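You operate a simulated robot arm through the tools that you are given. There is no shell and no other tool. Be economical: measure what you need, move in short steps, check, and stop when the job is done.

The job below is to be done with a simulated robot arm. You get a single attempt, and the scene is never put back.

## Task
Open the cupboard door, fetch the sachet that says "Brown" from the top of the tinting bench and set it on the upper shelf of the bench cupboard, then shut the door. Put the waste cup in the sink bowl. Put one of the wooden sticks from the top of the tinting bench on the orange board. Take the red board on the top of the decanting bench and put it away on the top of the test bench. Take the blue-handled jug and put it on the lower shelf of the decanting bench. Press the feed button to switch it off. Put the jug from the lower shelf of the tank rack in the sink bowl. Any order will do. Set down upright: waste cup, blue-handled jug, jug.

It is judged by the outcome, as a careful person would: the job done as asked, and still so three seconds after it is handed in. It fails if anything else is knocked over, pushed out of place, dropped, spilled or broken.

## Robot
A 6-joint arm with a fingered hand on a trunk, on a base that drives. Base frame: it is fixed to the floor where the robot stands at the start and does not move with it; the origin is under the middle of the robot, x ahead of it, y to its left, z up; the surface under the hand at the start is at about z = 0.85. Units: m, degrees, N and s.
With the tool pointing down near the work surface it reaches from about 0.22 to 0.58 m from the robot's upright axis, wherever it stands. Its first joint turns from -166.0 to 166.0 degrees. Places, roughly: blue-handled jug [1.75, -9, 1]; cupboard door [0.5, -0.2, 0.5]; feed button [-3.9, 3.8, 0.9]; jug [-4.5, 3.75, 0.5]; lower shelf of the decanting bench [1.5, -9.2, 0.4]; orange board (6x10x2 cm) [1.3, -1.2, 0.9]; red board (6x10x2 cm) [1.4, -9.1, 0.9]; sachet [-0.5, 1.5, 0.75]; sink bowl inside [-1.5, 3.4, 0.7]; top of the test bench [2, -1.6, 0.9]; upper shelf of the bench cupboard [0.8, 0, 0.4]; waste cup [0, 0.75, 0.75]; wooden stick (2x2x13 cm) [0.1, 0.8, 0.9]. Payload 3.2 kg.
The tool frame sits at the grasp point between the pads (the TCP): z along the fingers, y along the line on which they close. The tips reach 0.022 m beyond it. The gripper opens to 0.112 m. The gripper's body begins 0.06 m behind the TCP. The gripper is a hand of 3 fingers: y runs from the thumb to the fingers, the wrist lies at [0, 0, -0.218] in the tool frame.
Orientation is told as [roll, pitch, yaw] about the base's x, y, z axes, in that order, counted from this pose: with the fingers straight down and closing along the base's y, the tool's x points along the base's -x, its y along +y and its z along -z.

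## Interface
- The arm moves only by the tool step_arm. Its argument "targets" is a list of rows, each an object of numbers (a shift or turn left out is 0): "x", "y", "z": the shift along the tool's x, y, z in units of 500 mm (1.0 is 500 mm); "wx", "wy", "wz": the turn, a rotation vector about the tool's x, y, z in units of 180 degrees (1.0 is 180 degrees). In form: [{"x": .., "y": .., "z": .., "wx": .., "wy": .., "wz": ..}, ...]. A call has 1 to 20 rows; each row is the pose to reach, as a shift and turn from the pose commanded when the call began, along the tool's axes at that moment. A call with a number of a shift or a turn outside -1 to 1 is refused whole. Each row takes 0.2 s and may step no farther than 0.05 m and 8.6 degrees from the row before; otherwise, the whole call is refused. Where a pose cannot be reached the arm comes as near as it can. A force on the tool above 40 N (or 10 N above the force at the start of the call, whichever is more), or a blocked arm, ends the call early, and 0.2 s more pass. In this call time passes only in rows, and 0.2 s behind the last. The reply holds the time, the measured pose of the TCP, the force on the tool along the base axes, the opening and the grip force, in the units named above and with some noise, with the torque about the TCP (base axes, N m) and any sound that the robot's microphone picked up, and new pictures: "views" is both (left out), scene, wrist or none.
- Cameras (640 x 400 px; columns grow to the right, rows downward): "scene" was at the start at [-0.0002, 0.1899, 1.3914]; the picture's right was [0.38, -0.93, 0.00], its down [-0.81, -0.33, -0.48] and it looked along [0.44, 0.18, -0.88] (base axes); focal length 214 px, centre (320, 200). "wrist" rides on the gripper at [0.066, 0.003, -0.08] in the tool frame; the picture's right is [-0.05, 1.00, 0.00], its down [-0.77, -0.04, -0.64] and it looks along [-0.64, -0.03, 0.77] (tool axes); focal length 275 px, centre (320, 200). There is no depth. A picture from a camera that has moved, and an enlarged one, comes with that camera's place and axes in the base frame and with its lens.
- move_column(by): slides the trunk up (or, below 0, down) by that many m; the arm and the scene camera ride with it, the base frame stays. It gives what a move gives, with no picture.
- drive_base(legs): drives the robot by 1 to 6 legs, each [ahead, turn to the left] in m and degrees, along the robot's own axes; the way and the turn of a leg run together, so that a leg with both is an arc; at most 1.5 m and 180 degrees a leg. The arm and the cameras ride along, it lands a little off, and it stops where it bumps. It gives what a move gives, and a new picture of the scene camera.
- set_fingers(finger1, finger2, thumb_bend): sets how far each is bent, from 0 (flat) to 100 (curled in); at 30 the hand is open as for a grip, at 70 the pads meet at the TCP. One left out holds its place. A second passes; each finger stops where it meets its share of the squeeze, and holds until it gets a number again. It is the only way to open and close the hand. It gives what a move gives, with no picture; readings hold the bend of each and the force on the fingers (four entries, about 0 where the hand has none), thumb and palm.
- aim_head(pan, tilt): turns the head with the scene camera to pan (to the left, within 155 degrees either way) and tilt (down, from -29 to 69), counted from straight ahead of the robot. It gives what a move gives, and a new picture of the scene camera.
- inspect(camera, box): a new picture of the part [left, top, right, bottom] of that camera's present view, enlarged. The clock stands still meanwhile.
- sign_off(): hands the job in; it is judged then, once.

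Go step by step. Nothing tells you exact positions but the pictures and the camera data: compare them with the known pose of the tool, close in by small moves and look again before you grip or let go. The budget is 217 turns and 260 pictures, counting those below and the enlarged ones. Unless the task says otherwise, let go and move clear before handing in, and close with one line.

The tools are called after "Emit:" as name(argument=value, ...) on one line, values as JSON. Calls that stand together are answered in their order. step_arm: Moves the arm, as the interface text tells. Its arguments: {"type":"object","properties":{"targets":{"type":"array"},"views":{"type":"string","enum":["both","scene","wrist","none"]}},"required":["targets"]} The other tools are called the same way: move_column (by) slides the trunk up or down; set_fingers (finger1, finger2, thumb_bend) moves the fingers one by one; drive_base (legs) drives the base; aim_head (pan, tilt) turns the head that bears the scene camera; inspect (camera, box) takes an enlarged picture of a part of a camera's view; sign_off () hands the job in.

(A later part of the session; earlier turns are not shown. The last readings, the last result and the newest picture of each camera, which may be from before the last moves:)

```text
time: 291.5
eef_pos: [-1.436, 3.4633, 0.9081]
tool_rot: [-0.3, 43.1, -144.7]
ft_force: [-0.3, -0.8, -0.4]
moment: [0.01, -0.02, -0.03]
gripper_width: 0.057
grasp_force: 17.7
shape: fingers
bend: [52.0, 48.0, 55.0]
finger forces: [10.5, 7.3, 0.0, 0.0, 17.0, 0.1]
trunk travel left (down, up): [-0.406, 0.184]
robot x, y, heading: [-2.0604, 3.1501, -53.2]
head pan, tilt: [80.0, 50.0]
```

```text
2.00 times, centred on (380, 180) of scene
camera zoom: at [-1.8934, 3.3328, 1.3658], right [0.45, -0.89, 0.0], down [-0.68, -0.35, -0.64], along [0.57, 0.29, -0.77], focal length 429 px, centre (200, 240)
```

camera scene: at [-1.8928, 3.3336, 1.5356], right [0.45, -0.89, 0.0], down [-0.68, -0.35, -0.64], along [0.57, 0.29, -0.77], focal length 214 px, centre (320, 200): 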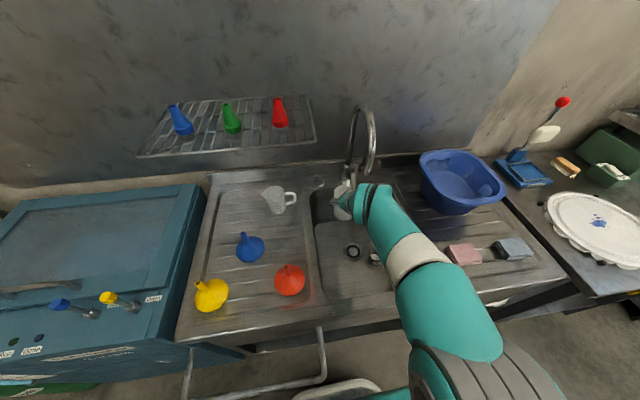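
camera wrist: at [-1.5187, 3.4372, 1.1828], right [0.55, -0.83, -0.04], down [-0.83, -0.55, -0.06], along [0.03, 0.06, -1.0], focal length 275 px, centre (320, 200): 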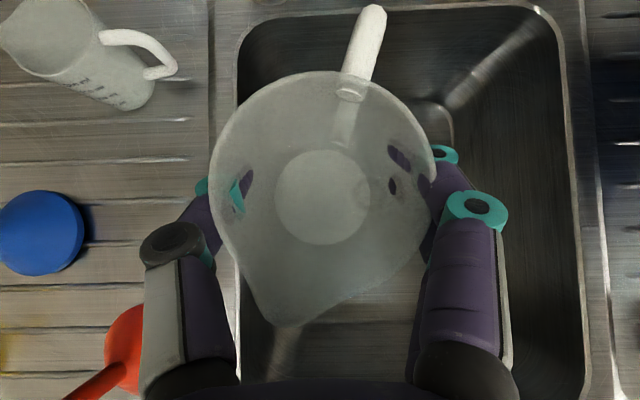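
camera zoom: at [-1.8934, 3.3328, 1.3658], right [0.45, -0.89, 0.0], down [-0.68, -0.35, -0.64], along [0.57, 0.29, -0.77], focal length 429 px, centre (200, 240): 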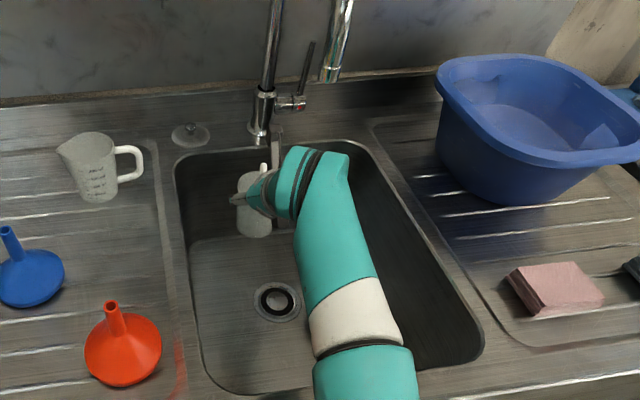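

Good clearance. Lower with the arm.

Emit:
step_arm(targets=[{"x": -0.054, "z": 0.059}, {"x": -0.108, "z": 0.118}, {"x": -0.161, "z": 0.178}, {"x": -0.188, "z": 0.207}])

```text
time: 292.5
eef_pos: [-1.4337, 3.4637, 0.768]
tool_rot: [-0.2, 43.0, -144.7]
ft_force: [0.4, -0.7, -0.3]
moment: [-0.02, -0.01, 0.01]
gripper_width: 0.0568
grasp_force: 17.4
shape: fingers
bend: [52.0, 48.0, 55.0]
finger forces: [10.4, 7.2, 0.0, 0.0, 16.7, 0.0]
trunk travel left (down, up): [-0.406, 0.184]
robot x, y, heading: [-2.0569, 3.1525, -53.2]
head pan, tilt: [80.0, 50.0]
camera scene: at [-1.8932, 3.333, 1.3657], right [0.45, -0.89, 0.0], down [-0.68, -0.35, -0.64], along [0.57, 0.29, -0.77], focal length 214 px, centre (320, 200)
camera wrist: at [-1.4368, 3.4584, 0.8723], right [0.55, -0.83, -0.03], down [-0.83, -0.55, -0.06], along [0.03, 0.06, -1.0], focal length 275 px, centre (320, 200)
```

scene: 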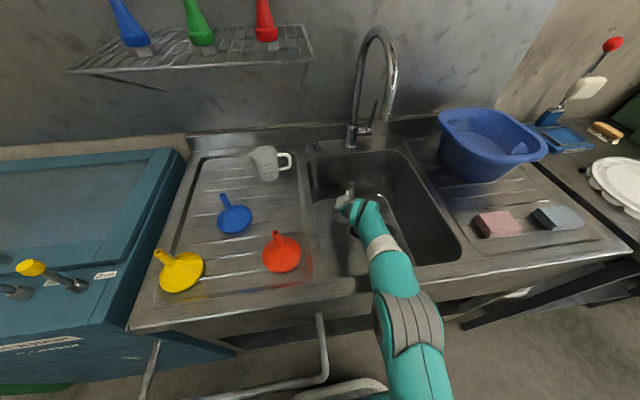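
wrist: 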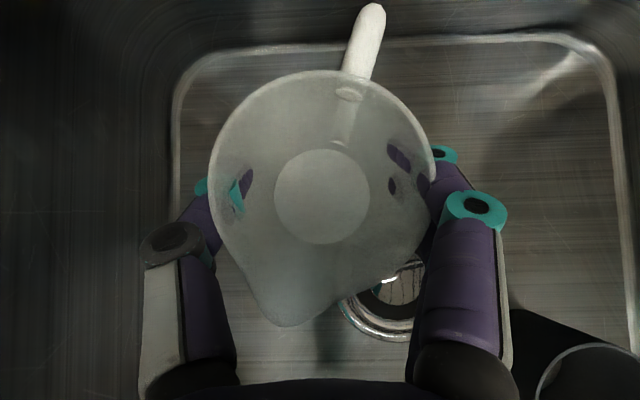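

Emit:
step_arm(targets=[{"x": -0.0135, "z": 0.0148}, {"x": -0.027, "z": 0.0296}, {"x": -0.0338, "z": 0.037}], views="none")

Emit:
step_arm(targets=[{"x": -0.0067, "z": 0.0074}], views="none")

Emit:
step_arm(targets=[{"x": -0.0067, "z": 0.0074}], views="wrist")

```text
time: 293.3
eef_pos: [-1.4342, 3.4646, 0.7439]
tool_rot: [-0.2, 43.1, -144.7]
ft_force: [-0.2, 0.7, 4.2]
moment: [-0.08, -0.04, 0.0]
gripper_width: 0.0569
grasp_force: 16.9
shape: fingers
bend: [52.0, 49.0, 55.0]
finger forces: [10.1, 7.4, 0.0, 0.1, 17.1, 0.0]
trunk travel left (down, up): [-0.406, 0.184]
robot x, y, heading: [-2.06, 3.1517, -53.4]
head pan, tilt: [80.0, 50.0]
```

```text
time: 293.7
eef_pos: [-1.4344, 3.4665, 0.7436]
tool_rot: [-0.1, 43.4, -144.5]
ft_force: [0.5, 2.5, 17.9]
moment: [-0.19, -0.24, 0.0]
gripper_width: 0.0565
grasp_force: 16.5
shape: fingers
bend: [53.0, 49.0, 55.0]
finger forces: [8.7, 7.4, 0.0, 0.0, 17.2, 0.0]
trunk travel left (down, up): [-0.406, 0.184]
robot x, y, heading: [-2.0595, 3.1485, -53.1]
head pan, tilt: [80.0, 50.0]
```

```text
time: 294.1
eef_pos: [-1.4355, 3.4642, 0.7334]
tool_rot: [-0.2, 42.9, -144.7]
ft_force: [0.7, 0.6, 10.6]
moment: [-0.07, -0.13, 0.01]
gripper_width: 0.0526
grasp_force: 14.4
shape: fingers
bend: [55.0, 50.0, 57.0]
finger forces: [7.8, 6.6, 0.0, 0.0, 13.6, 0.0]
trunk travel left (down, up): [-0.406, 0.184]
robot x, y, heading: [-2.0601, 3.1497, -53.2]
head pan, tilt: [80.0, 50.0]
camera wrist: at [-1.4366, 3.4578, 0.8384], right [0.55, -0.83, -0.03], down [-0.83, -0.55, -0.06], along [0.03, 0.06, -1.0], focal length 275 px, centre (320, 200)
```

wrist: 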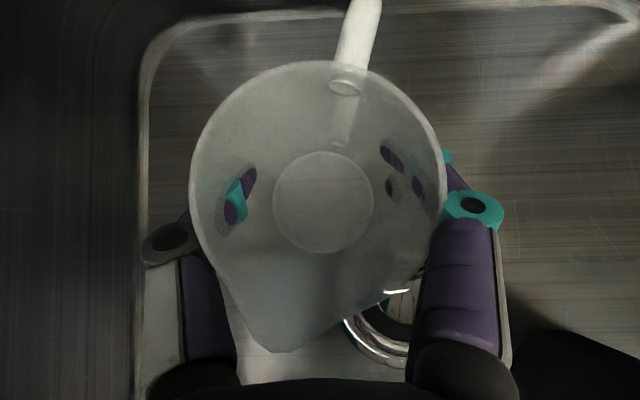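

Jug is on the bowl floor. Release and lift out.

Emit:
set_fingers(finger1=32, finger2=32, thumb_bend=32)

Emit:
step_arm(targets=[{"x": 0.03, "z": -0.05}, {"x": 0.06, "z": -0.11}, {"x": 0.11, "z": -0.17}, {"x": 0.16, "z": -0.23}, {"x": 0.21, "z": -0.29}])

```text
time: 295.1
eef_pos: [-1.4329, 3.4651, 0.7333]
tool_rot: [-0.3, 42.9, -144.6]
ft_force: [-0.3, -0.5, -0.4]
moment: [0.0, -0.01, 0.03]
gripper_width: 0.1057
grasp_force: 0.0
shape: fingers
bend: [32.0, 32.0, 32.0]
finger forces: [0.0, 0.1, 0.0, 0.0, 0.0, 0.0]
trunk travel left (down, up): [-0.406, 0.184]
robot x, y, heading: [-2.0591, 3.1549, -53.3]
head pan, tilt: [80.0, 50.0]
```

```text
time: 296.3
eef_pos: [-1.4504, 3.4508, 0.9108]
tool_rot: [-0.1, 43.0, -144.7]
ft_force: [0.0, 0.2, 0.2]
moment: [0.0, -0.03, 0.01]
gripper_width: 0.1057
grasp_force: 0.0
shape: fingers
bend: [32.0, 32.0, 32.0]
finger forces: [0.0, 0.0, 0.1, 0.0, 0.0, 0.0]
trunk travel left (down, up): [-0.406, 0.184]
robot x, y, heading: [-2.054, 3.1514, -53.2]
head pan, tilt: [80.0, 50.0]
camera scene: at [-1.8934, 3.3328, 1.3657], right [0.45, -0.89, 0.0], down [-0.68, -0.35, -0.64], along [0.57, 0.29, -0.77], focal length 214 px, centre (320, 200)
camera wrist: at [-1.4529, 3.4439, 1.0161], right [0.55, -0.83, -0.04], down [-0.83, -0.55, -0.06], along [0.03, 0.06, -1.0], focal length 275 px, centre (320, 200)
```

scene: 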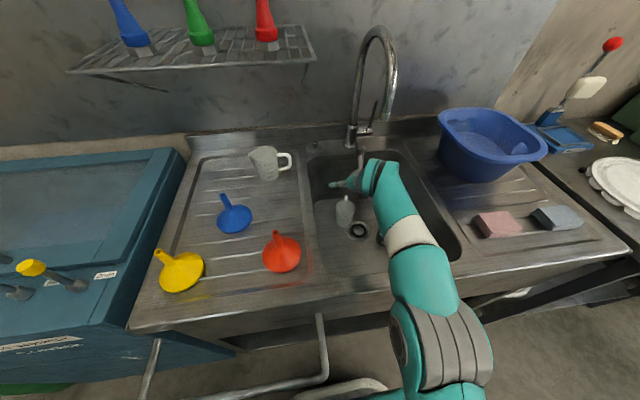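
wrist: 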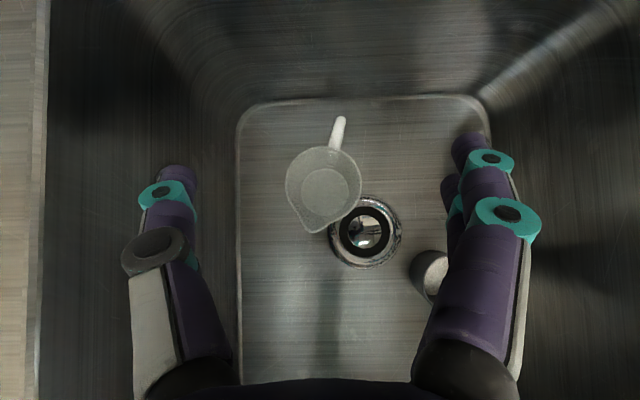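

Jug and cup both stand in the bowl. Retract and drive to the stick cup on the tinting bench.

Emit:
move_column(by=0.18)

Emit:
step_arm(targets=[{"x": -0.054, "y": 0.06, "z": -0.05}, {"x": -0.107, "y": 0.12, "z": -0.1}, {"x": -0.16, "y": 0.18, "z": -0.15}, {"x": -0.214, "y": 0.24, "z": -0.2}, {"x": -0.268, "y": 0.3, "z": -0.25}, {"x": -0.321, "y": 0.36, "z": -0.3}, {"x": -0.375, "y": 0.42, "z": -0.35}, {"x": -0.428, "y": 0.48, "z": -0.4}, {"x": -0.482, "y": 0.54, "z": -0.45}, {"x": -0.535, "y": 0.6, "z": -0.5}, {"x": -0.589, "y": 0.66, "z": -0.55}, {"x": -0.642, "y": 0.72, "z": -0.6}], views="none")

Emit:
drive_base(legs=[[0, -5], [1.5, 0], [1.5, 0], [0, 3]])

Emit:
aim_head(pan=75, tilt=45)

```text
time: 298.3
eef_pos: [-1.4499, 3.4508, 1.0889]
tool_rot: [-0.5, 42.8, -144.9]
ft_force: [-2.1, -2.2, -7.8]
moment: [0.36, 0.22, -0.24]
gripper_width: 0.1048
grasp_force: 4.2
shape: fingers
bend: [33.0, 32.0, 32.0]
finger forces: [8.3, 0.1, 0.1, 0.0, 0.1, 0.1]
trunk travel left (down, up): [-0.586, 0.004]
robot x, y, heading: [-2.0591, 3.1539, -53.2]
head pan, tilt: [80.0, 50.0]
```

```text
time: 300.9
eef_pos: [-1.6003, 2.8983, 1.0912]
tool_rot: [-0.4, 43.0, -144.9]
ft_force: [-0.5, 0.1, 0.8]
moment: [0.02, 0.0, -0.03]
gripper_width: 0.1059
grasp_force: 0.0
shape: fingers
bend: [32.0, 32.0, 32.0]
finger forces: [0.0, 0.0, 0.0, 0.1, 0.1, 0.1]
trunk travel left (down, up): [-0.586, 0.004]
robot x, y, heading: [-2.0598, 3.1481, -53.0]
head pan, tilt: [80.0, 50.0]
```

```text
time: 316.2
eef_pos: [-0.0889, 0.2939, 1.0931]
tool_rot: [-0.3, 43.0, -149.2]
ft_force: [-0.2, 0.2, 0.1]
moment: [0.02, -0.03, 0.01]
gripper_width: 0.1057
grasp_force: 0.1
shape: fingers
bend: [32.0, 32.0, 32.0]
finger forces: [0.1, 0.0, 0.1, 0.1, 0.0, 0.1]
trunk travel left (down, up): [-0.586, 0.004]
robot x, y, heading: [-0.5268, 0.5797, -57.6]
head pan, tilt: [80.0, 50.0]
camera scene: at [-0.3468, 0.7486, 1.5457], right [0.38, -0.92, 0.0], down [-0.71, -0.29, -0.64], along [0.59, 0.25, -0.77], focal length 214 px, centre (320, 200)
```

scene: 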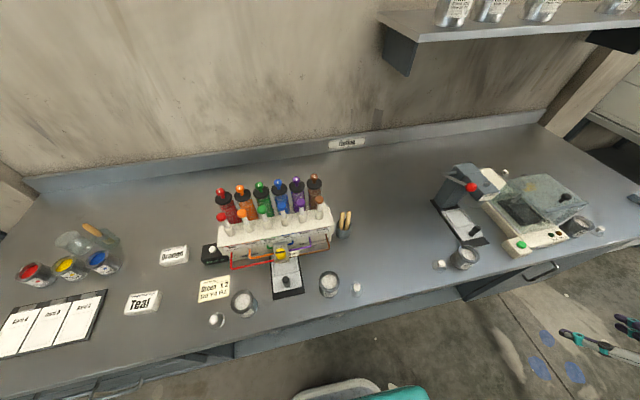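

```text
time: 316.9
eef_pos: [-0.088, 0.2927, 1.093]
tool_rot: [-0.3, 43.0, -149.2]
ft_force: [0.3, 0.5, 0.1]
moment: [-0.01, -0.04, -0.01]
gripper_width: 0.1059
grasp_force: 0.0
shape: fingers
bend: [32.0, 32.0, 32.0]
finger forces: [0.1, 0.0, 0.0, 0.0, 0.1, 0.0]
trunk travel left (down, up): [-0.586, 0.004]
robot x, y, heading: [-0.5286, 0.58, -57.6]
head pan, tilt: [75.0, 45.0]
camera scene: at [-0.3407, 0.7433, 1.5527], right [0.3, -0.95, 0.0], down [-0.67, -0.21, -0.71], along [0.67, 0.21, -0.71], focal length 214 px, centre (320, 200)
```

scene: 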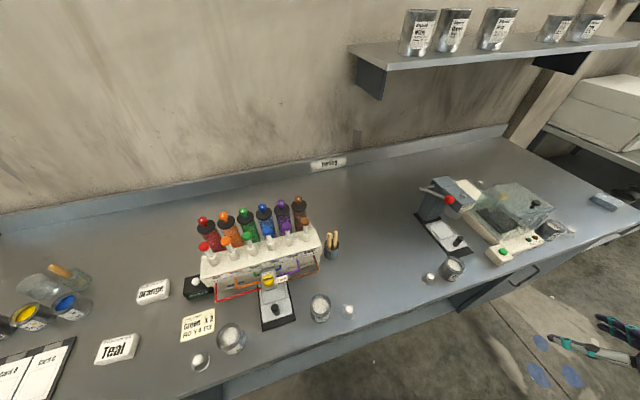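

Look closely at the stick cup.

Emit:
inspect(camera="scene", box=[300, 210, 380, 260])

Emit:
aim_head(pan=154, tilt=15)

Emit:
inspect(camera="scene", box=[0, 100, 320, 300])

```text
8.00 times, centred on (340, 235) of scene
camera zoom: at [-0.3407, 0.7433, 1.5527], right [0.3, -0.95, 0.0], down [-0.67, -0.21, -0.71], along [0.67, 0.21, -0.71], focal length 1716 px, centre (160, -80)
```

zoom: 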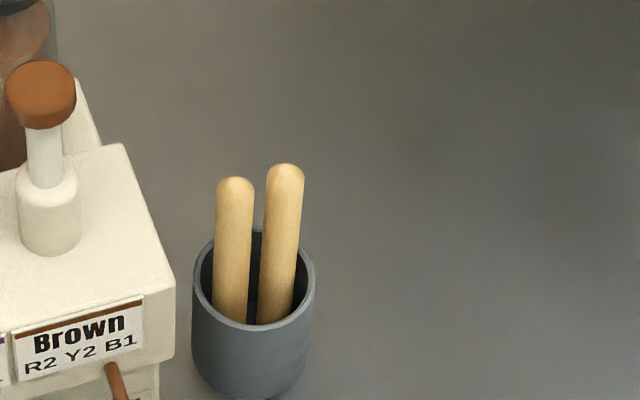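

```text
time: 318.4
eef_pos: [-0.0886, 0.2941, 1.0919]
tool_rot: [-0.3, 43.1, -149.2]
ft_force: [-0.6, -0.3, 0.5]
moment: [-0.03, 0.01, 0.02]
gripper_width: 0.1056
grasp_force: 0.1
shape: fingers
bend: [32.0, 32.0, 32.0]
finger forces: [0.1, 0.0, 0.0, 0.1, 0.0, 0.0]
trunk travel left (down, up): [-0.586, 0.004]
robot x, y, heading: [-0.5282, 0.5782, -57.3]
head pan, tilt: [154.0, 15.0]
camera scene: at [-0.4286, 0.8117, 1.5995], right [0.99, 0.11, 0.0], down [0.03, -0.26, -0.97], along [-0.11, 0.96, -0.26], focal length 214 px, centre (320, 200)
```

scene: 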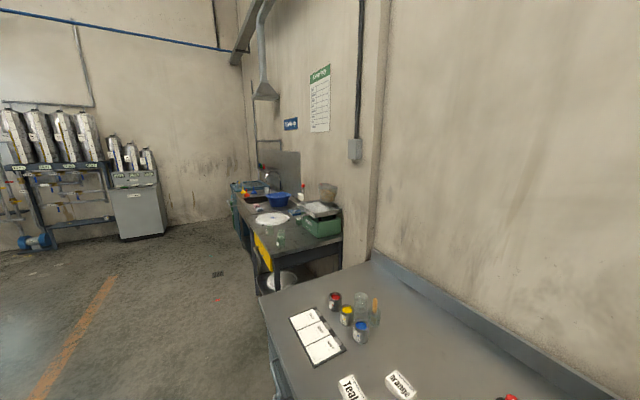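

```text
2.00 times, centred on (160, 200) of scene
camera zoom: at [-0.4286, 0.8117, 1.5995], right [0.99, 0.11, 0.0], down [0.03, -0.26, -0.97], along [-0.11, 0.96, -0.26], focal length 429 px, centre (640, 200)
```

zoom: 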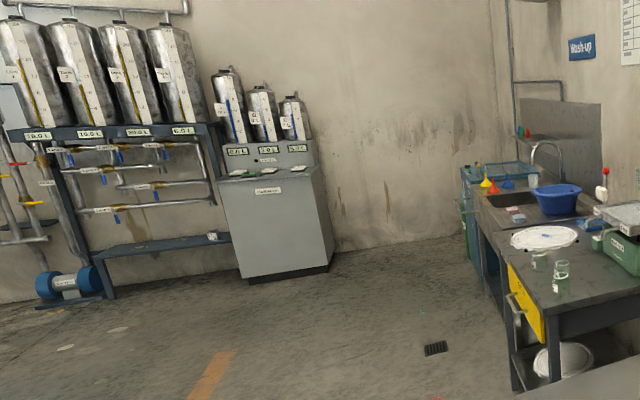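

All well behind me. I'll turn the hand vertical with its camera to the right so it can reach the sticks without touching the rack; first go vertical.

Emit:
step_arm(targets=[{"x": -0.024, "y": -0.053, "z": -0.023, "wy": -0.04}, {"x": -0.049, "y": -0.107, "z": -0.045, "wy": -0.08}, {"x": -0.073, "y": -0.16, "z": -0.068, "wy": -0.12}, {"x": -0.097, "y": -0.213, "z": -0.091, "wy": -0.159}, {"x": -0.122, "y": -0.267, "z": -0.113, "wy": -0.199}, {"x": -0.146, "y": -0.32, "z": -0.136, "wy": -0.239}], views="none")

Emit:
step_arm(targets=[{"wz": 0.045}, {"wz": 0.09}, {"wz": 0.135}, {"wz": 0.18}, {"wz": 0.225}, {"wz": 0.27}, {"wz": 0.315}, {"wz": 0.36}, {"wz": 0.405}, {"wz": 0.45}, {"wz": 0.48}], views="wrist")

Emit:
set_fingers(finger1=0, finger2=45, thumb_bend=45)

Emit:
inspect(camera="wrist", box=[0, 0, 640, 400])

```text
time: 319.8
eef_pos: [-0.2586, 0.3793, 1.093]
tool_rot: [-0.3, -0.1, -149.1]
ft_force: [-0.1, -1.0, 0.7]
moment: [-0.04, 0.01, 0.03]
gripper_width: 0.1055
grasp_force: 0.0
shape: fingers
bend: [32.0, 32.0, 32.0]
finger forces: [0.1, 0.0, 0.1, 0.0, 0.0, 0.0]
trunk travel left (down, up): [-0.586, 0.004]
robot x, y, heading: [-0.5292, 0.5826, -57.5]
head pan, tilt: [154.0, 15.0]
```

```text
time: 322.2
eef_pos: [-0.2572, 0.3804, 1.0923]
tool_rot: [0.0, -0.2, 124.4]
ft_force: [0.2, -0.2, -0.2]
moment: [0.0, 0.01, 0.02]
gripper_width: 0.1059
grasp_force: 0.0
shape: fingers
bend: [32.0, 32.0, 32.0]
finger forces: [0.0, 0.1, 0.0, 0.0, 0.0, 0.0]
trunk travel left (down, up): [-0.586, 0.004]
robot x, y, heading: [-0.5267, 0.5791, -57.6]
head pan, tilt: [154.0, 15.0]
camera wrist: at [-0.2204, 0.323, 1.1742], right [-0.85, -0.53, 0.0], down [-0.41, 0.65, 0.64], along [-0.34, 0.54, -0.77], focal length 275 px, centre (320, 200)
```

wrist: 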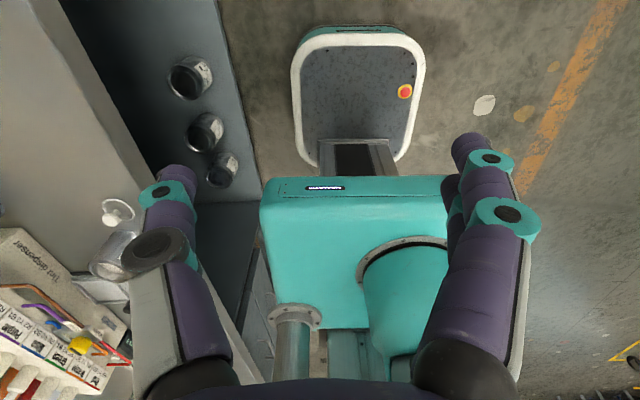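

```text
time: 323.2
eef_pos: [-0.2557, 0.3801, 1.0932]
tool_rot: [0.0, -0.2, 124.6]
ft_force: [-0.6, 0.2, 0.7]
moment: [0.0, -0.02, 0.03]
gripper_width: 0.1171
grasp_force: 0.1
shape: fingers
bend: [0.0, 45.0, 45.0]
finger forces: [0.1, 0.0, 0.0, 0.1, 0.1, 0.0]
trunk travel left (down, up): [-0.586, 0.004]
robot x, y, heading: [-0.5265, 0.5825, -57.6]
head pan, tilt: [154.0, 15.0]
```

```text
1.00 times, centred on (320, 200) of wrist (not enlarged: the box is as wide or as high as the picture)
camera zoom: at [-0.2203, 0.3231, 1.1742], right [-0.85, -0.53, 0.0], down [-0.41, 0.65, 0.64], along [-0.34, 0.54, -0.77], focal length 275 px, centre (320, 200)
```

zoom: 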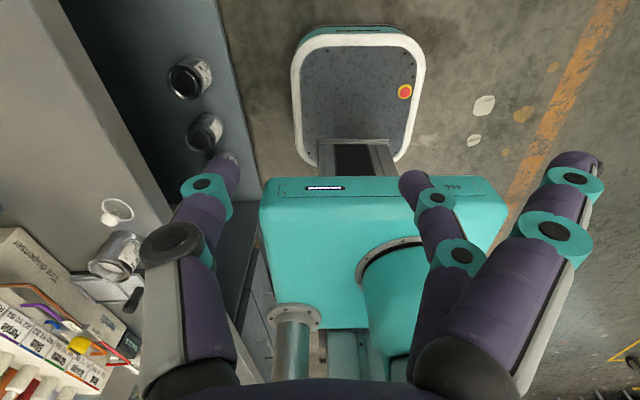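

Finger 1 is on the camera side. Nudge the base closer to the bench and line up with the stick cup.

Emit:
drive_base(legs=[[0, 12], [0.45, 0], [0, -12], [-0.5, 0]])

Emit:
set_fingers(finger1=48, finger2=48, thumb_bend=48)

Emit:
aim_head(pan=70, tilt=45)

```text
time: 330.0
eef_pos: [-0.2159, 0.4871, 1.0933]
tool_rot: [0.1, -0.2, 124.7]
ft_force: [-0.6, 0.8, 0.6]
moment: [-0.03, 0.01, 0.01]
gripper_width: 0.1171
grasp_force: 0.0
shape: fingers
bend: [0.0, 45.0, 45.0]
finger forces: [0.1, 0.0, 0.0, 0.0, 0.0, 0.0]
trunk travel left (down, up): [-0.586, 0.004]
robot x, y, heading: [-0.4846, 0.688, -57.4]
head pan, tilt: [154.0, 15.0]
camera scene: at [-0.3886, 0.9189, 1.5994], right [0.99, 0.11, 0.0], down [0.03, -0.26, -0.97], along [-0.11, 0.96, -0.26], focal length 214 px, centre (320, 200)
```

scene: 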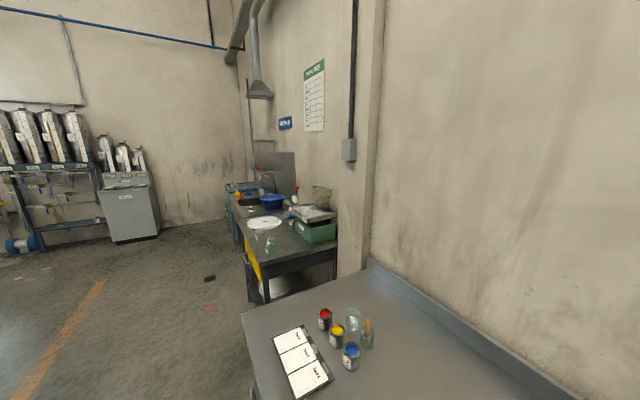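

```text
time: 331.0
eef_pos: [-0.2159, 0.4848, 1.0935]
tool_rot: [0.0, -0.3, 124.6]
ft_force: [0.2, 0.6, -0.3]
moment: [-0.03, 0.0, 0.0]
gripper_width: 0.0613
grasp_force: 0.2
shape: fingers
bend: [48.0, 48.0, 48.0]
finger forces: [0.0, 0.0, 0.1, 0.0, 0.0, 0.0]
trunk travel left (down, up): [-0.586, 0.004]
robot x, y, heading: [-0.4891, 0.6863, -57.8]
head pan, tilt: [154.0, 15.0]
```

```text
time: 332.6
eef_pos: [-0.2163, 0.4857, 1.0945]
tool_rot: [0.0, -0.2, 124.7]
ft_force: [1.1, 0.3, 0.9]
moment: [0.02, -0.02, -0.03]
gripper_width: 0.0612
grasp_force: 0.1
shape: fingers
bend: [48.0, 48.0, 48.0]
finger forces: [0.0, 0.0, 0.0, 0.0, 0.0, 0.0]
trunk travel left (down, up): [-0.586, 0.004]
robot x, y, heading: [-0.4882, 0.6905, -57.6]
head pan, tilt: [70.0, 45.0]
camera scene: at [-0.2983, 0.8432, 1.5527], right [0.22, -0.98, 0.0], down [-0.69, -0.15, -0.71], along [0.69, 0.15, -0.71], focal length 214 px, centre (320, 200)
```

scene: 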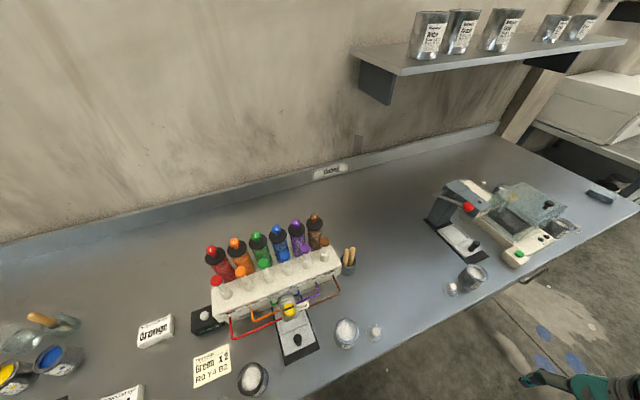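

Emit:
step_arm(targets=[{"x": -0.022, "y": -0.088, "wz": -0.0186}, {"x": -0.044, "y": -0.177, "wz": -0.037}, {"x": -0.065, "y": -0.265, "wz": -0.0557}, {"x": -0.087, "y": -0.354, "wz": -0.0742}, {"x": -0.109, "y": -0.442, "wz": -0.0928}, {"x": -0.131, "y": -0.531, "wz": -0.111}, {"x": -0.152, "y": -0.619, "wz": -0.13}, {"x": -0.174, "y": -0.708, "wz": -0.1484}, {"x": -0.196, "y": -0.796, "wz": -0.167}])

```text
time: 334.6
eef_pos: [0.0435, 0.7989, 1.0873]
tool_rot: [-0.1, -0.1, 154.8]
ft_force: [0.3, -0.3, -0.3]
moment: [0.0, -0.02, -0.05]
gripper_width: 0.0614
grasp_force: 0.1
shape: fingers
bend: [48.0, 48.0, 48.0]
finger forces: [0.0, 0.0, 0.1, 0.0, 0.0, 0.0]
out of reach, approached as far as the arm can: row 9
trunk travel left (down, up): [-0.586, 0.004]
robot x, y, heading: [-0.4863, 0.6876, -57.6]
head pan, tilt: [70.0, 45.0]
camera scene: at [-0.2989, 0.8443, 1.5527], right [0.22, -0.98, 0.0], down [-0.69, -0.15, -0.71], along [0.69, 0.15, -0.71], focal length 214 px, centre (320, 200)
camera wrist: at [0.1035, 0.7682, 1.1676], right [-0.47, -0.88, 0.0], down [-0.68, 0.36, 0.64], along [-0.56, 0.3, -0.77], focal length 275 px, centre (320, 200)
```

scene: 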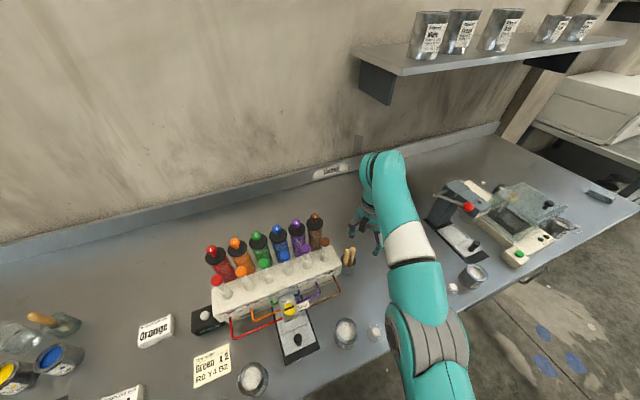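
wrist: 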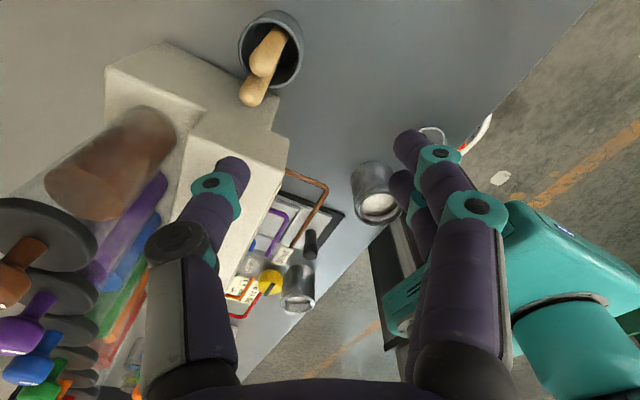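

The right stick's tip is at about (0.079,0.821). Shift over and lower to just above it.

Emit:
step_arm(targets=[{"x": 0.02, "y": -0.035, "z": 0.06}, {"x": 0.045, "y": -0.07, "z": 0.115}])

```text
time: 335.1
eef_pos: [0.0576, 0.822, 1.0228]
tool_rot: [0.0, -0.2, 154.7]
ft_force: [-0.1, 0.1, -0.3]
moment: [0.0, 0.01, 0.0]
gripper_width: 0.0609
grasp_force: 0.1
shape: fingers
bend: [48.0, 48.0, 48.0]
finger forces: [0.0, 0.0, 0.0, 0.0, 0.1, 0.0]
out of reach, approached as far as the arm can: row 1, 2
trunk travel left (down, up): [-0.586, 0.004]
robot x, y, heading: [-0.4865, 0.6888, -57.3]
head pan, tilt: [70.0, 45.0]
camera scene: at [-0.2974, 0.8434, 1.5526], right [0.22, -0.98, 0.0], down [-0.69, -0.15, -0.71], along [0.69, 0.15, -0.71], focal length 214 px, centre (320, 200)
camera wrist: at [0.1178, 0.7908, 1.1036], right [-0.47, -0.88, 0.0], down [-0.68, 0.36, 0.64], along [-0.56, 0.3, -0.77], focal length 275 px, centre (320, 200)
```

scene: 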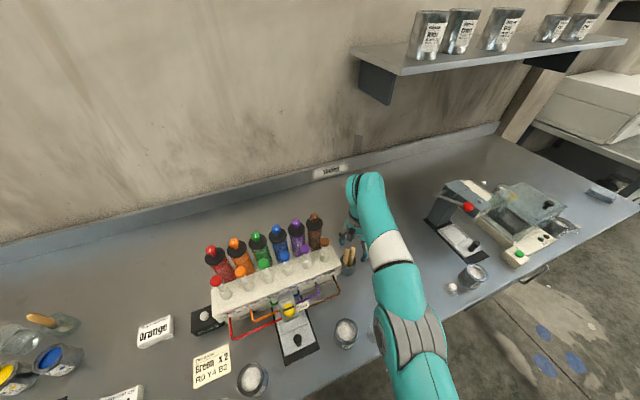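
wrist: 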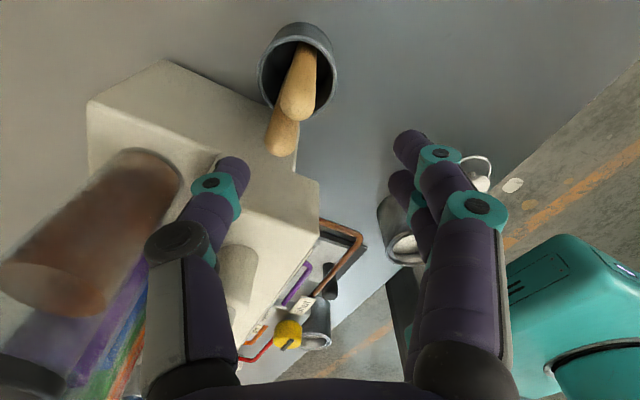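

Just beyond reach here; lift and move the base 0.1 m ahead so it's closer.

Emit:
step_arm(targets=[{"z": -0.08}, {"y": 0.06, "z": -0.12}], views="none")

Emit:
drive_base(legs=[[0.13, 0]])

```text
time: 335.8
eef_pos: [0.0447, 0.795, 1.0816]
tool_rot: [-0.2, -0.2, 154.7]
ft_force: [0.5, 0.4, -0.2]
moment: [-0.05, 0.0, 0.02]
gripper_width: 0.0612
grasp_force: 0.0
shape: fingers
bend: [48.0, 48.0, 48.0]
finger forces: [0.1, 0.0, 0.1, 0.1, 0.0, 0.1]
out of reach, approached as far as the arm can: row 1
trunk travel left (down, up): [-0.586, 0.004]
robot x, y, heading: [-0.4847, 0.6854, -57.8]
head pan, tilt: [70.0, 45.0]
```

```text
time: 337.0
eef_pos: [0.1165, 0.6848, 1.081]
tool_rot: [-0.1, -0.2, 154.7]
ft_force: [0.5, -1.0, 0.3]
moment: [-0.03, -0.01, -0.01]
gripper_width: 0.0612
grasp_force: 0.1
shape: fingers
bend: [48.0, 48.0, 48.0]
finger forces: [0.0, 0.0, 0.0, 0.0, 0.1, 0.0]
trunk travel left (down, up): [-0.586, 0.004]
robot x, y, heading: [-0.4131, 0.5775, -57.6]
head pan, tilt: [70.0, 45.0]
camera scene: at [-0.2272, 0.7318, 1.5527], right [0.22, -0.98, 0.0], down [-0.69, -0.15, -0.71], along [0.69, 0.15, -0.71], focal length 214 px, centre (320, 200)
```

scene: 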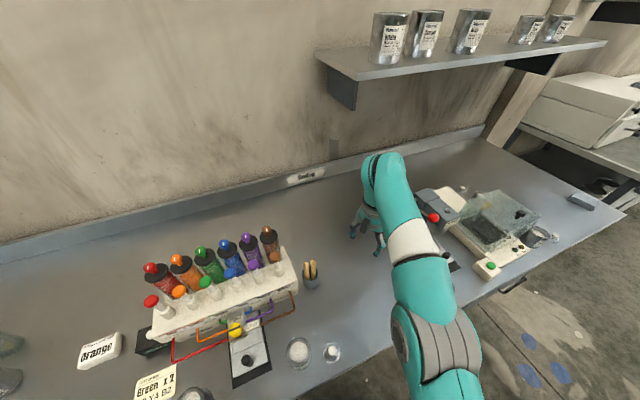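

Emit:
step_arm(targets=[{"x": -0.046, "y": -0.054, "z": 0.0}, {"x": -0.092, "y": -0.107, "z": 0.02}, {"x": -0.138, "y": -0.16, "z": 0.05}, {"x": -0.184, "y": -0.214, "z": 0.09}])

```text
time: 338.0
eef_pos: [0.0721, 0.8134, 1.0413]
tool_rot: [-0.1, -0.1, 154.6]
ft_force: [-0.2, 0.0, -0.4]
moment: [0.01, 0.01, 0.0]
gripper_width: 0.0614
grasp_force: 0.0
shape: fingers
bend: [48.0, 48.0, 48.0]
finger forces: [0.1, 0.0, 0.1, 0.0, 0.1, 0.0]
out of reach, approached as far as the arm can: row 3, 4
trunk travel left (down, up): [-0.586, 0.004]
robot x, y, heading: [-0.4145, 0.5737, -57.4]
head pan, tilt: [70.0, 45.0]
camera scene: at [-0.2279, 0.7325, 1.5527], right [0.22, -0.98, 0.0], down [-0.69, -0.15, -0.71], along [0.69, 0.15, -0.71], focal length 214 px, centre (320, 200)
camera wrist: at [0.1322, 0.7825, 1.1218], right [-0.47, -0.88, 0.0], down [-0.68, 0.36, 0.64], along [-0.56, 0.3, -0.77], focal length 275 px, centre (320, 200)
```

scene: 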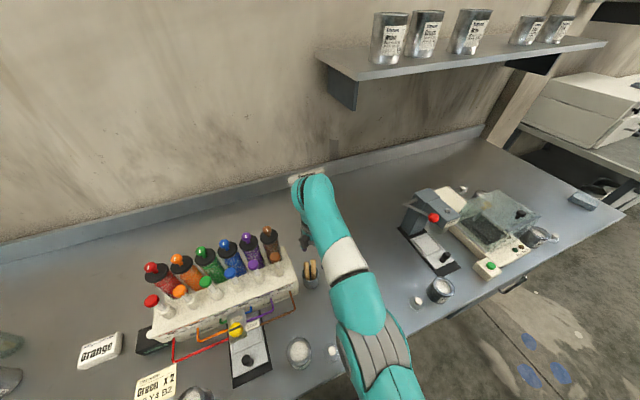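
wrist: 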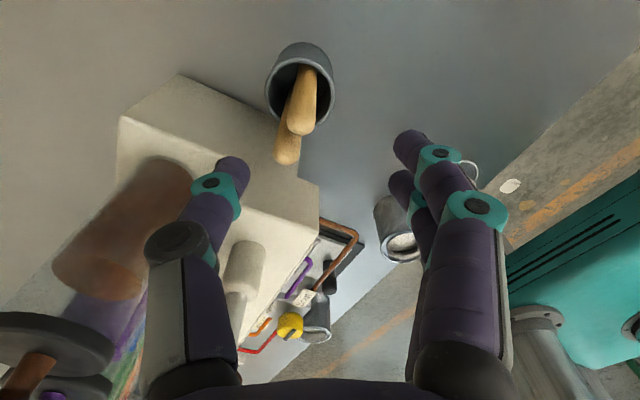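

Right tip at (0.081,0.822). Descend with the small correction.

Emit:
step_arm(targets=[{"x": 0.009, "y": -0.023, "z": 0.05}, {"x": 0.009, "y": -0.023, "z": 0.1}, {"x": 0.009, "y": -0.023, "z": 0.14}])

```text
time: 338.8
eef_pos: [0.0821, 0.8211, 0.9718]
tool_rot: [-0.1, -0.1, 154.6]
ft_force: [0.1, -0.2, 0.2]
moment: [0.03, -0.01, 0.02]
gripper_width: 0.061
grasp_force: 0.0
shape: fingers
bend: [48.0, 48.0, 48.0]
finger forces: [0.0, 0.1, 0.0, 0.1, 0.0, 0.0]
out of reach, approached as far as the arm can: row 1
trunk travel left (down, up): [-0.586, 0.004]
robot x, y, heading: [-0.4131, 0.5753, -57.5]
head pan, tilt: [70.0, 45.0]
camera scene: at [-0.2278, 0.7328, 1.5527], right [0.22, -0.98, 0.0], down [-0.69, -0.15, -0.71], along [0.69, 0.15, -0.71], focal length 214 px, centre (320, 200)
camera wrist: at [0.1406, 0.7897, 1.0521], right [-0.47, -0.88, 0.0], down [-0.68, 0.36, 0.64], along [-0.56, 0.3, -0.77], focal length 275 px, centre (320, 200)
```

scene: 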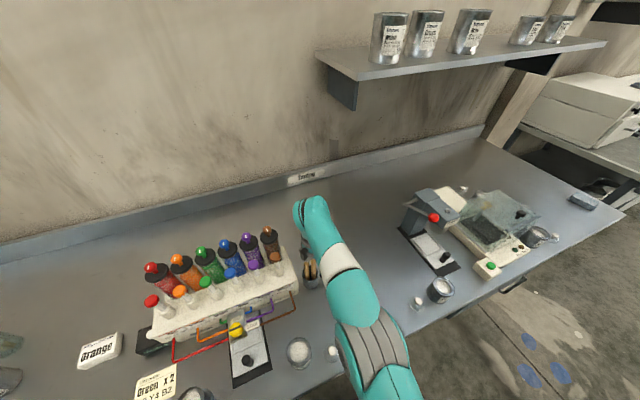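
wrist: 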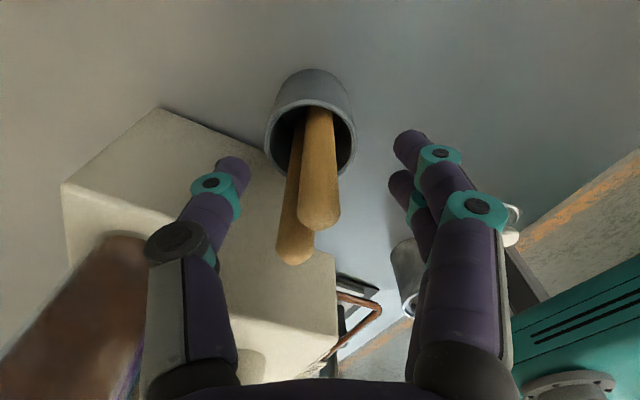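

Aligned on the right stick. Fine-shift, lower 1 cm and close.

Emit:
step_arm(targets=[{"x": 0.008, "z": 0.022}], views="none")

Emit:
set_fingers(finger1=66, finger2=66, thumb_bend=66)

Emit:
inspect(camera="wrist", box=[0, 0, 640, 400])

```text
time: 339.2
eef_pos: [0.0847, 0.8199, 0.9601]
tool_rot: [-0.1, -0.2, 154.6]
ft_force: [-0.5, -0.2, 0.5]
moment: [-0.01, 0.0, 0.0]
gripper_width: 0.0613
grasp_force: 0.0
shape: fingers
bend: [48.0, 48.0, 48.0]
finger forces: [0.1, 0.1, 0.1, 0.0, 0.1, 0.1]
trunk travel left (down, up): [-0.586, 0.004]
robot x, y, heading: [-0.4164, 0.5755, -57.3]
head pan, tilt: [70.0, 45.0]
```

```text
time: 340.2
eef_pos: [0.0842, 0.8187, 0.9593]
tool_rot: [-0.1, -0.1, 154.7]
ft_force: [-0.3, -0.8, 0.4]
moment: [0.0, -0.04, 0.0]
gripper_width: 0.0128
grasp_force: 0.2
shape: fingers
bend: [66.0, 65.0, 66.0]
finger forces: [0.0, 0.4, 0.0, 0.1, 0.4, 0.0]
trunk travel left (down, up): [-0.586, 0.004]
robot x, y, heading: [-0.4129, 0.5752, -57.5]
head pan, tilt: [70.0, 45.0]
```

```text
1.00 times, centred on (320, 200) of wrist (not enlarged: the box is as wide or as high as the picture)
camera zoom: at [0.1441, 0.7879, 1.0406], right [-0.47, -0.88, 0.0], down [-0.68, 0.36, 0.64], along [-0.56, 0.3, -0.77], focal length 275 px, centre (320, 200)
```

zoom: 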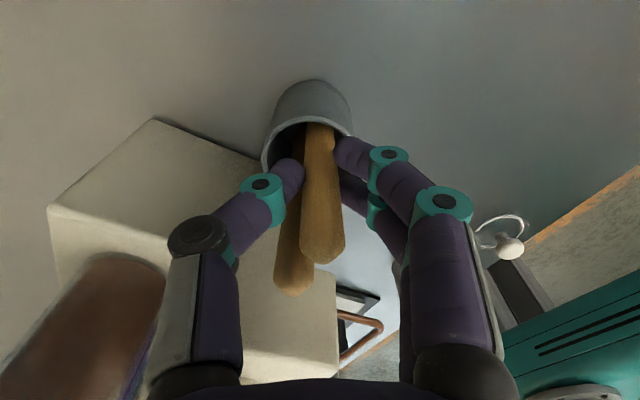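

Emit:
set_fingers(finger1=74, finger2=74, thumb_bend=72)

Emit:
step_arm(targets=[{"z": -0.04}, {"z": -0.08}, {"z": -0.12}, {"z": -0.16}])

```text
time: 341.2
eef_pos: [0.0842, 0.8193, 0.9591]
tool_rot: [-0.1, -0.3, 154.7]
ft_force: [0.2, -0.1, 0.1]
moment: [0.02, 0.0, -0.02]
gripper_width: 0.0013
grasp_force: 5.7
shape: fingers
bend: [74.0, 71.0, 69.0]
finger forces: [0.0, 6.2, 0.1, 0.1, 6.2, 0.0]
trunk travel left (down, up): [-0.586, 0.004]
robot x, y, heading: [-0.414, 0.5776, -57.3]
head pan, tilt: [70.0, 45.0]
```

```text
time: 342.2
eef_pos: [0.0732, 0.8146, 1.0342]
tool_rot: [-0.1, -0.2, 154.7]
ft_force: [-0.3, 0.6, 0.4]
moment: [-0.01, 0.01, 0.02]
gripper_width: 0.001
grasp_force: 6.9
shape: fingers
bend: [74.0, 71.0, 69.0]
finger forces: [0.0, 6.3, 0.0, 0.0, 6.3, 0.0]
out of reach, approached as far as the arm can: row 2, 3, 4
trunk travel left (down, up): [-0.586, 0.004]
robot x, y, heading: [-0.4164, 0.5765, -57.7]
head pan, tilt: [70.0, 45.0]
camera scene: at [-0.228, 0.7325, 1.5527], right [0.22, -0.98, 0.0], down [-0.69, -0.15, -0.71], along [0.69, 0.15, -0.71], focal length 214 px, centre (320, 200)
camera wrist: at [0.1332, 0.7837, 1.1147], right [-0.47, -0.88, 0.0], down [-0.68, 0.36, 0.64], along [-0.56, 0.3, -0.77], focal length 275 px, centre (320, 200)
```

scene: 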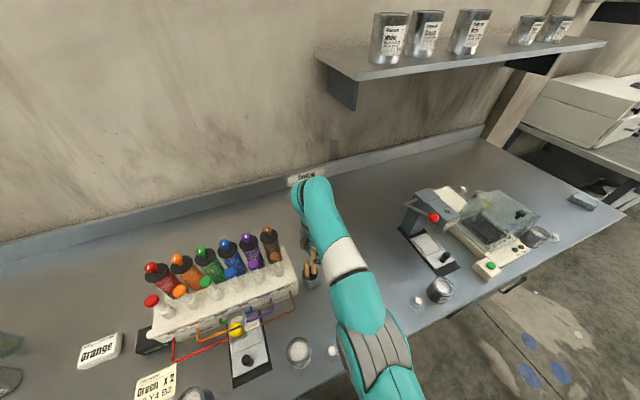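
wrist: 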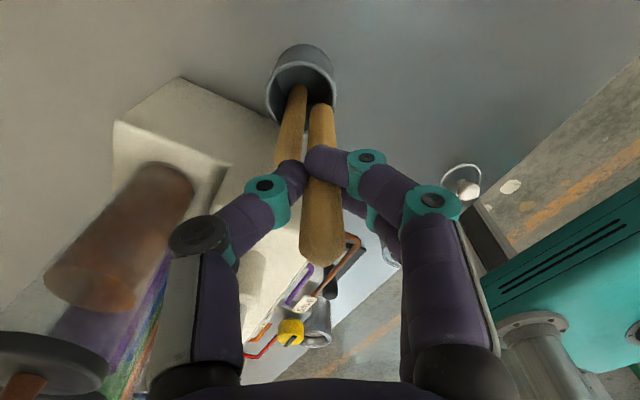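

The stick is coming out. Lift a little more with slight retraction.

Emit:
step_arm(targets=[{"x": -0.012, "y": 0.016, "z": -0.05}, {"x": -0.025, "y": 0.031, "z": -0.1}])

```text
time: 342.8
eef_pos: [0.0555, 0.8067, 1.0845]
tool_rot: [-0.1, -0.2, 154.7]
ft_force: [0.9, -1.0, 0.2]
moment: [-0.03, 0.01, 0.04]
gripper_width: 0.0012
grasp_force: 6.6
shape: fingers
bend: [74.0, 71.0, 69.0]
finger forces: [0.1, 6.3, 0.1, 0.0, 6.3, 0.0]
trunk travel left (down, up): [-0.586, 0.004]
robot x, y, heading: [-0.4168, 0.574, -57.6]
head pan, tilt: [70.0, 45.0]
camera scene: at [-0.2282, 0.7327, 1.5527], right [0.22, -0.98, 0.0], down [-0.69, -0.15, -0.71], along [0.69, 0.15, -0.71], focal length 214 px, centre (320, 200)
camera wrist: at [0.1158, 0.7751, 1.1658], right [-0.47, -0.88, 0.0], down [-0.68, 0.36, 0.64], along [-0.56, 0.3, -0.77], focal length 275 px, centre (320, 200)
```

scene: 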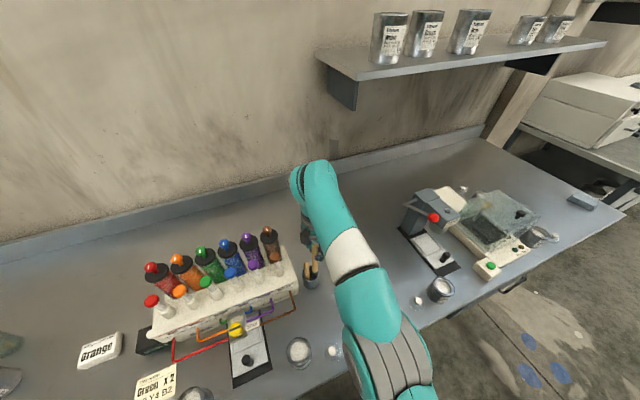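
wrist: 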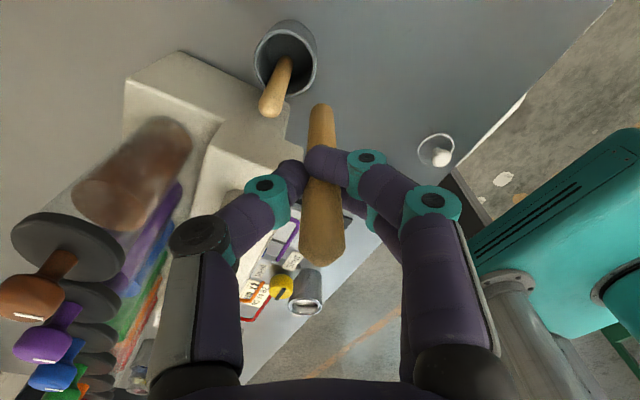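

One stick is held, the other stayed in its cup. Retract off the bench and drive to the test bench.

Emit:
step_arm(targets=[{"y": 0.09}, {"y": 0.18}, {"y": 0.27}, {"y": 0.36}, {"y": 0.45}, {"y": 0.54}, {"y": 0.63}, {"y": 0.72}, {"y": 0.81}, {"y": 0.9}], views="wrist")

Emit:
drive_base(legs=[[1.1, 0], [1.0, 1]])

Emit:
aim_head(pan=70, tilt=45)

```text
time: 345.0
eef_pos: [-0.1366, 0.4004, 1.0834]
tool_rot: [0.0, -0.2, 154.8]
ft_force: [-0.5, 0.7, -0.6]
moment: [0.01, -0.02, -0.01]
gripper_width: 0.0013
grasp_force: 6.0
shape: fingers
bend: [74.0, 71.0, 69.0]
finger forces: [0.1, 6.0, 0.1, 0.1, 5.9, 0.1]
trunk travel left (down, up): [-0.586, 0.004]
robot x, y, heading: [-0.4181, 0.576, -57.4]
head pan, tilt: [70.0, 45.0]
camera wrist: at [-0.0769, 0.3688, 1.1638], right [-0.47, -0.88, 0.0], down [-0.68, 0.36, 0.64], along [-0.56, 0.3, -0.77], focal length 275 px, centre (320, 200)
```

wrist: 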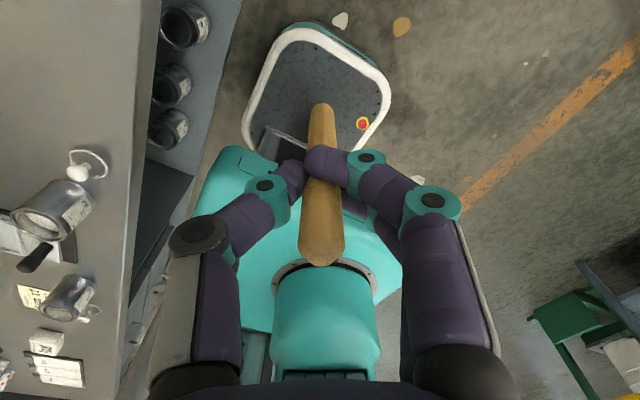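

```text
time: 355.5
eef_pos: [0.9896, -1.3888, 1.0831]
tool_rot: [-0.1, -0.2, 154.8]
ft_force: [-0.2, -0.1, 0.0]
moment: [0.0, 0.01, 0.01]
gripper_width: 0.001
grasp_force: 5.7
shape: fingers
bend: [74.0, 71.0, 69.0]
finger forces: [0.1, 6.0, 0.0, 0.0, 6.0, 0.0]
trunk travel left (down, up): [-0.586, 0.004]
robot x, y, heading: [0.71, -1.2133, -57.4]
head pan, tilt: [70.0, 45.0]
camera scene: at [0.8962, -1.0567, 1.5527], right [0.22, -0.98, 0.0], down [-0.69, -0.15, -0.71], along [0.69, 0.15, -0.71], focal length 214 px, centre (320, 200)
```

scene: 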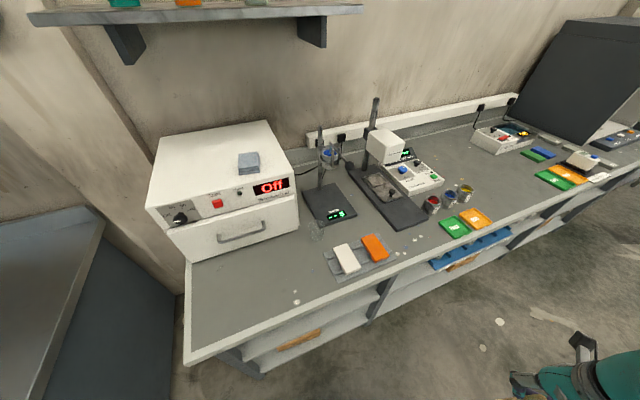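

```text
time: 356.1
eef_pos: [0.9876, -1.3873, 1.0833]
tool_rot: [-0.2, -0.2, 154.8]
ft_force: [0.1, 0.0, 0.1]
moment: [-0.01, 0.0, 0.04]
gripper_width: 0.0011
grasp_force: 6.0
shape: fingers
bend: [74.0, 71.0, 69.0]
finger forces: [0.0, 6.0, 0.0, 0.0, 6.1, 0.1]
trunk travel left (down, up): [-0.586, 0.004]
robot x, y, heading: [0.7091, -1.2144, -57.3]
head pan, tilt: [70.0, 45.0]
camera scene: at [0.896, -1.0564, 1.5527], right [0.22, -0.98, 0.0], down [-0.69, -0.15, -0.71], along [0.69, 0.15, -0.71], focal length 214 px, centre (320, 200)
```

scene: 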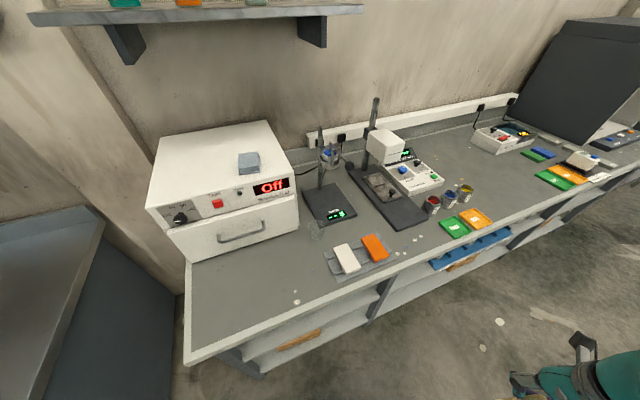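

Emit:
inspect(camera="scene", box=[290, 200, 450, 300])

Emit:
inspect(camera="scene", box=[420, 120, 640, 257])

```text
4.00 times, centred on (370, 250) of scene
camera zoom: at [0.896, -1.0564, 1.5527], right [0.22, -0.98, 0.0], down [-0.69, -0.15, -0.71], along [0.69, 0.15, -0.71], focal length 858 px, centre (120, 0)
```

zoom: 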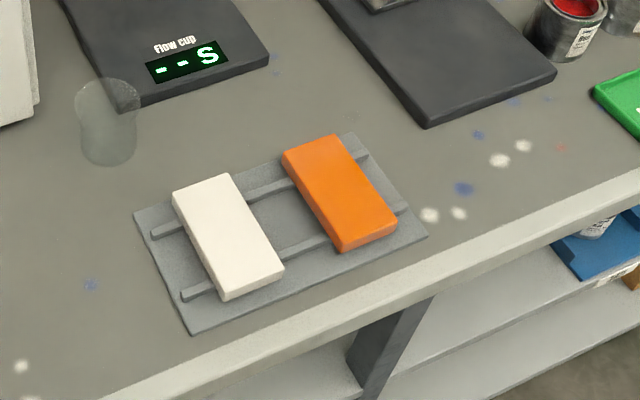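

```text
2.91 times, centred on (530, 188) of scene
camera zoom: at [0.896, -1.0564, 1.5527], right [0.22, -0.98, 0.0], down [-0.69, -0.15, -0.71], along [0.69, 0.15, -0.71], focal length 624 px, centre (-291, 234)
```

zoom: 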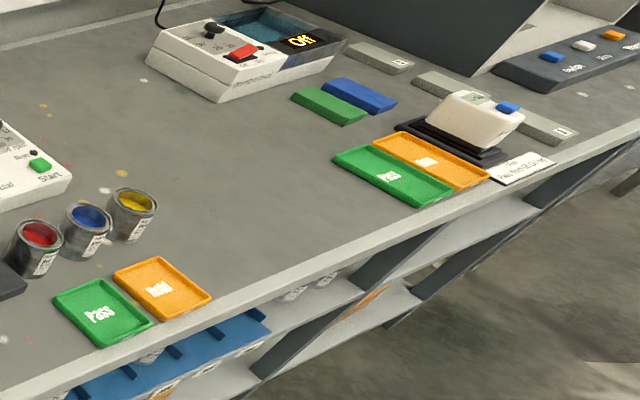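

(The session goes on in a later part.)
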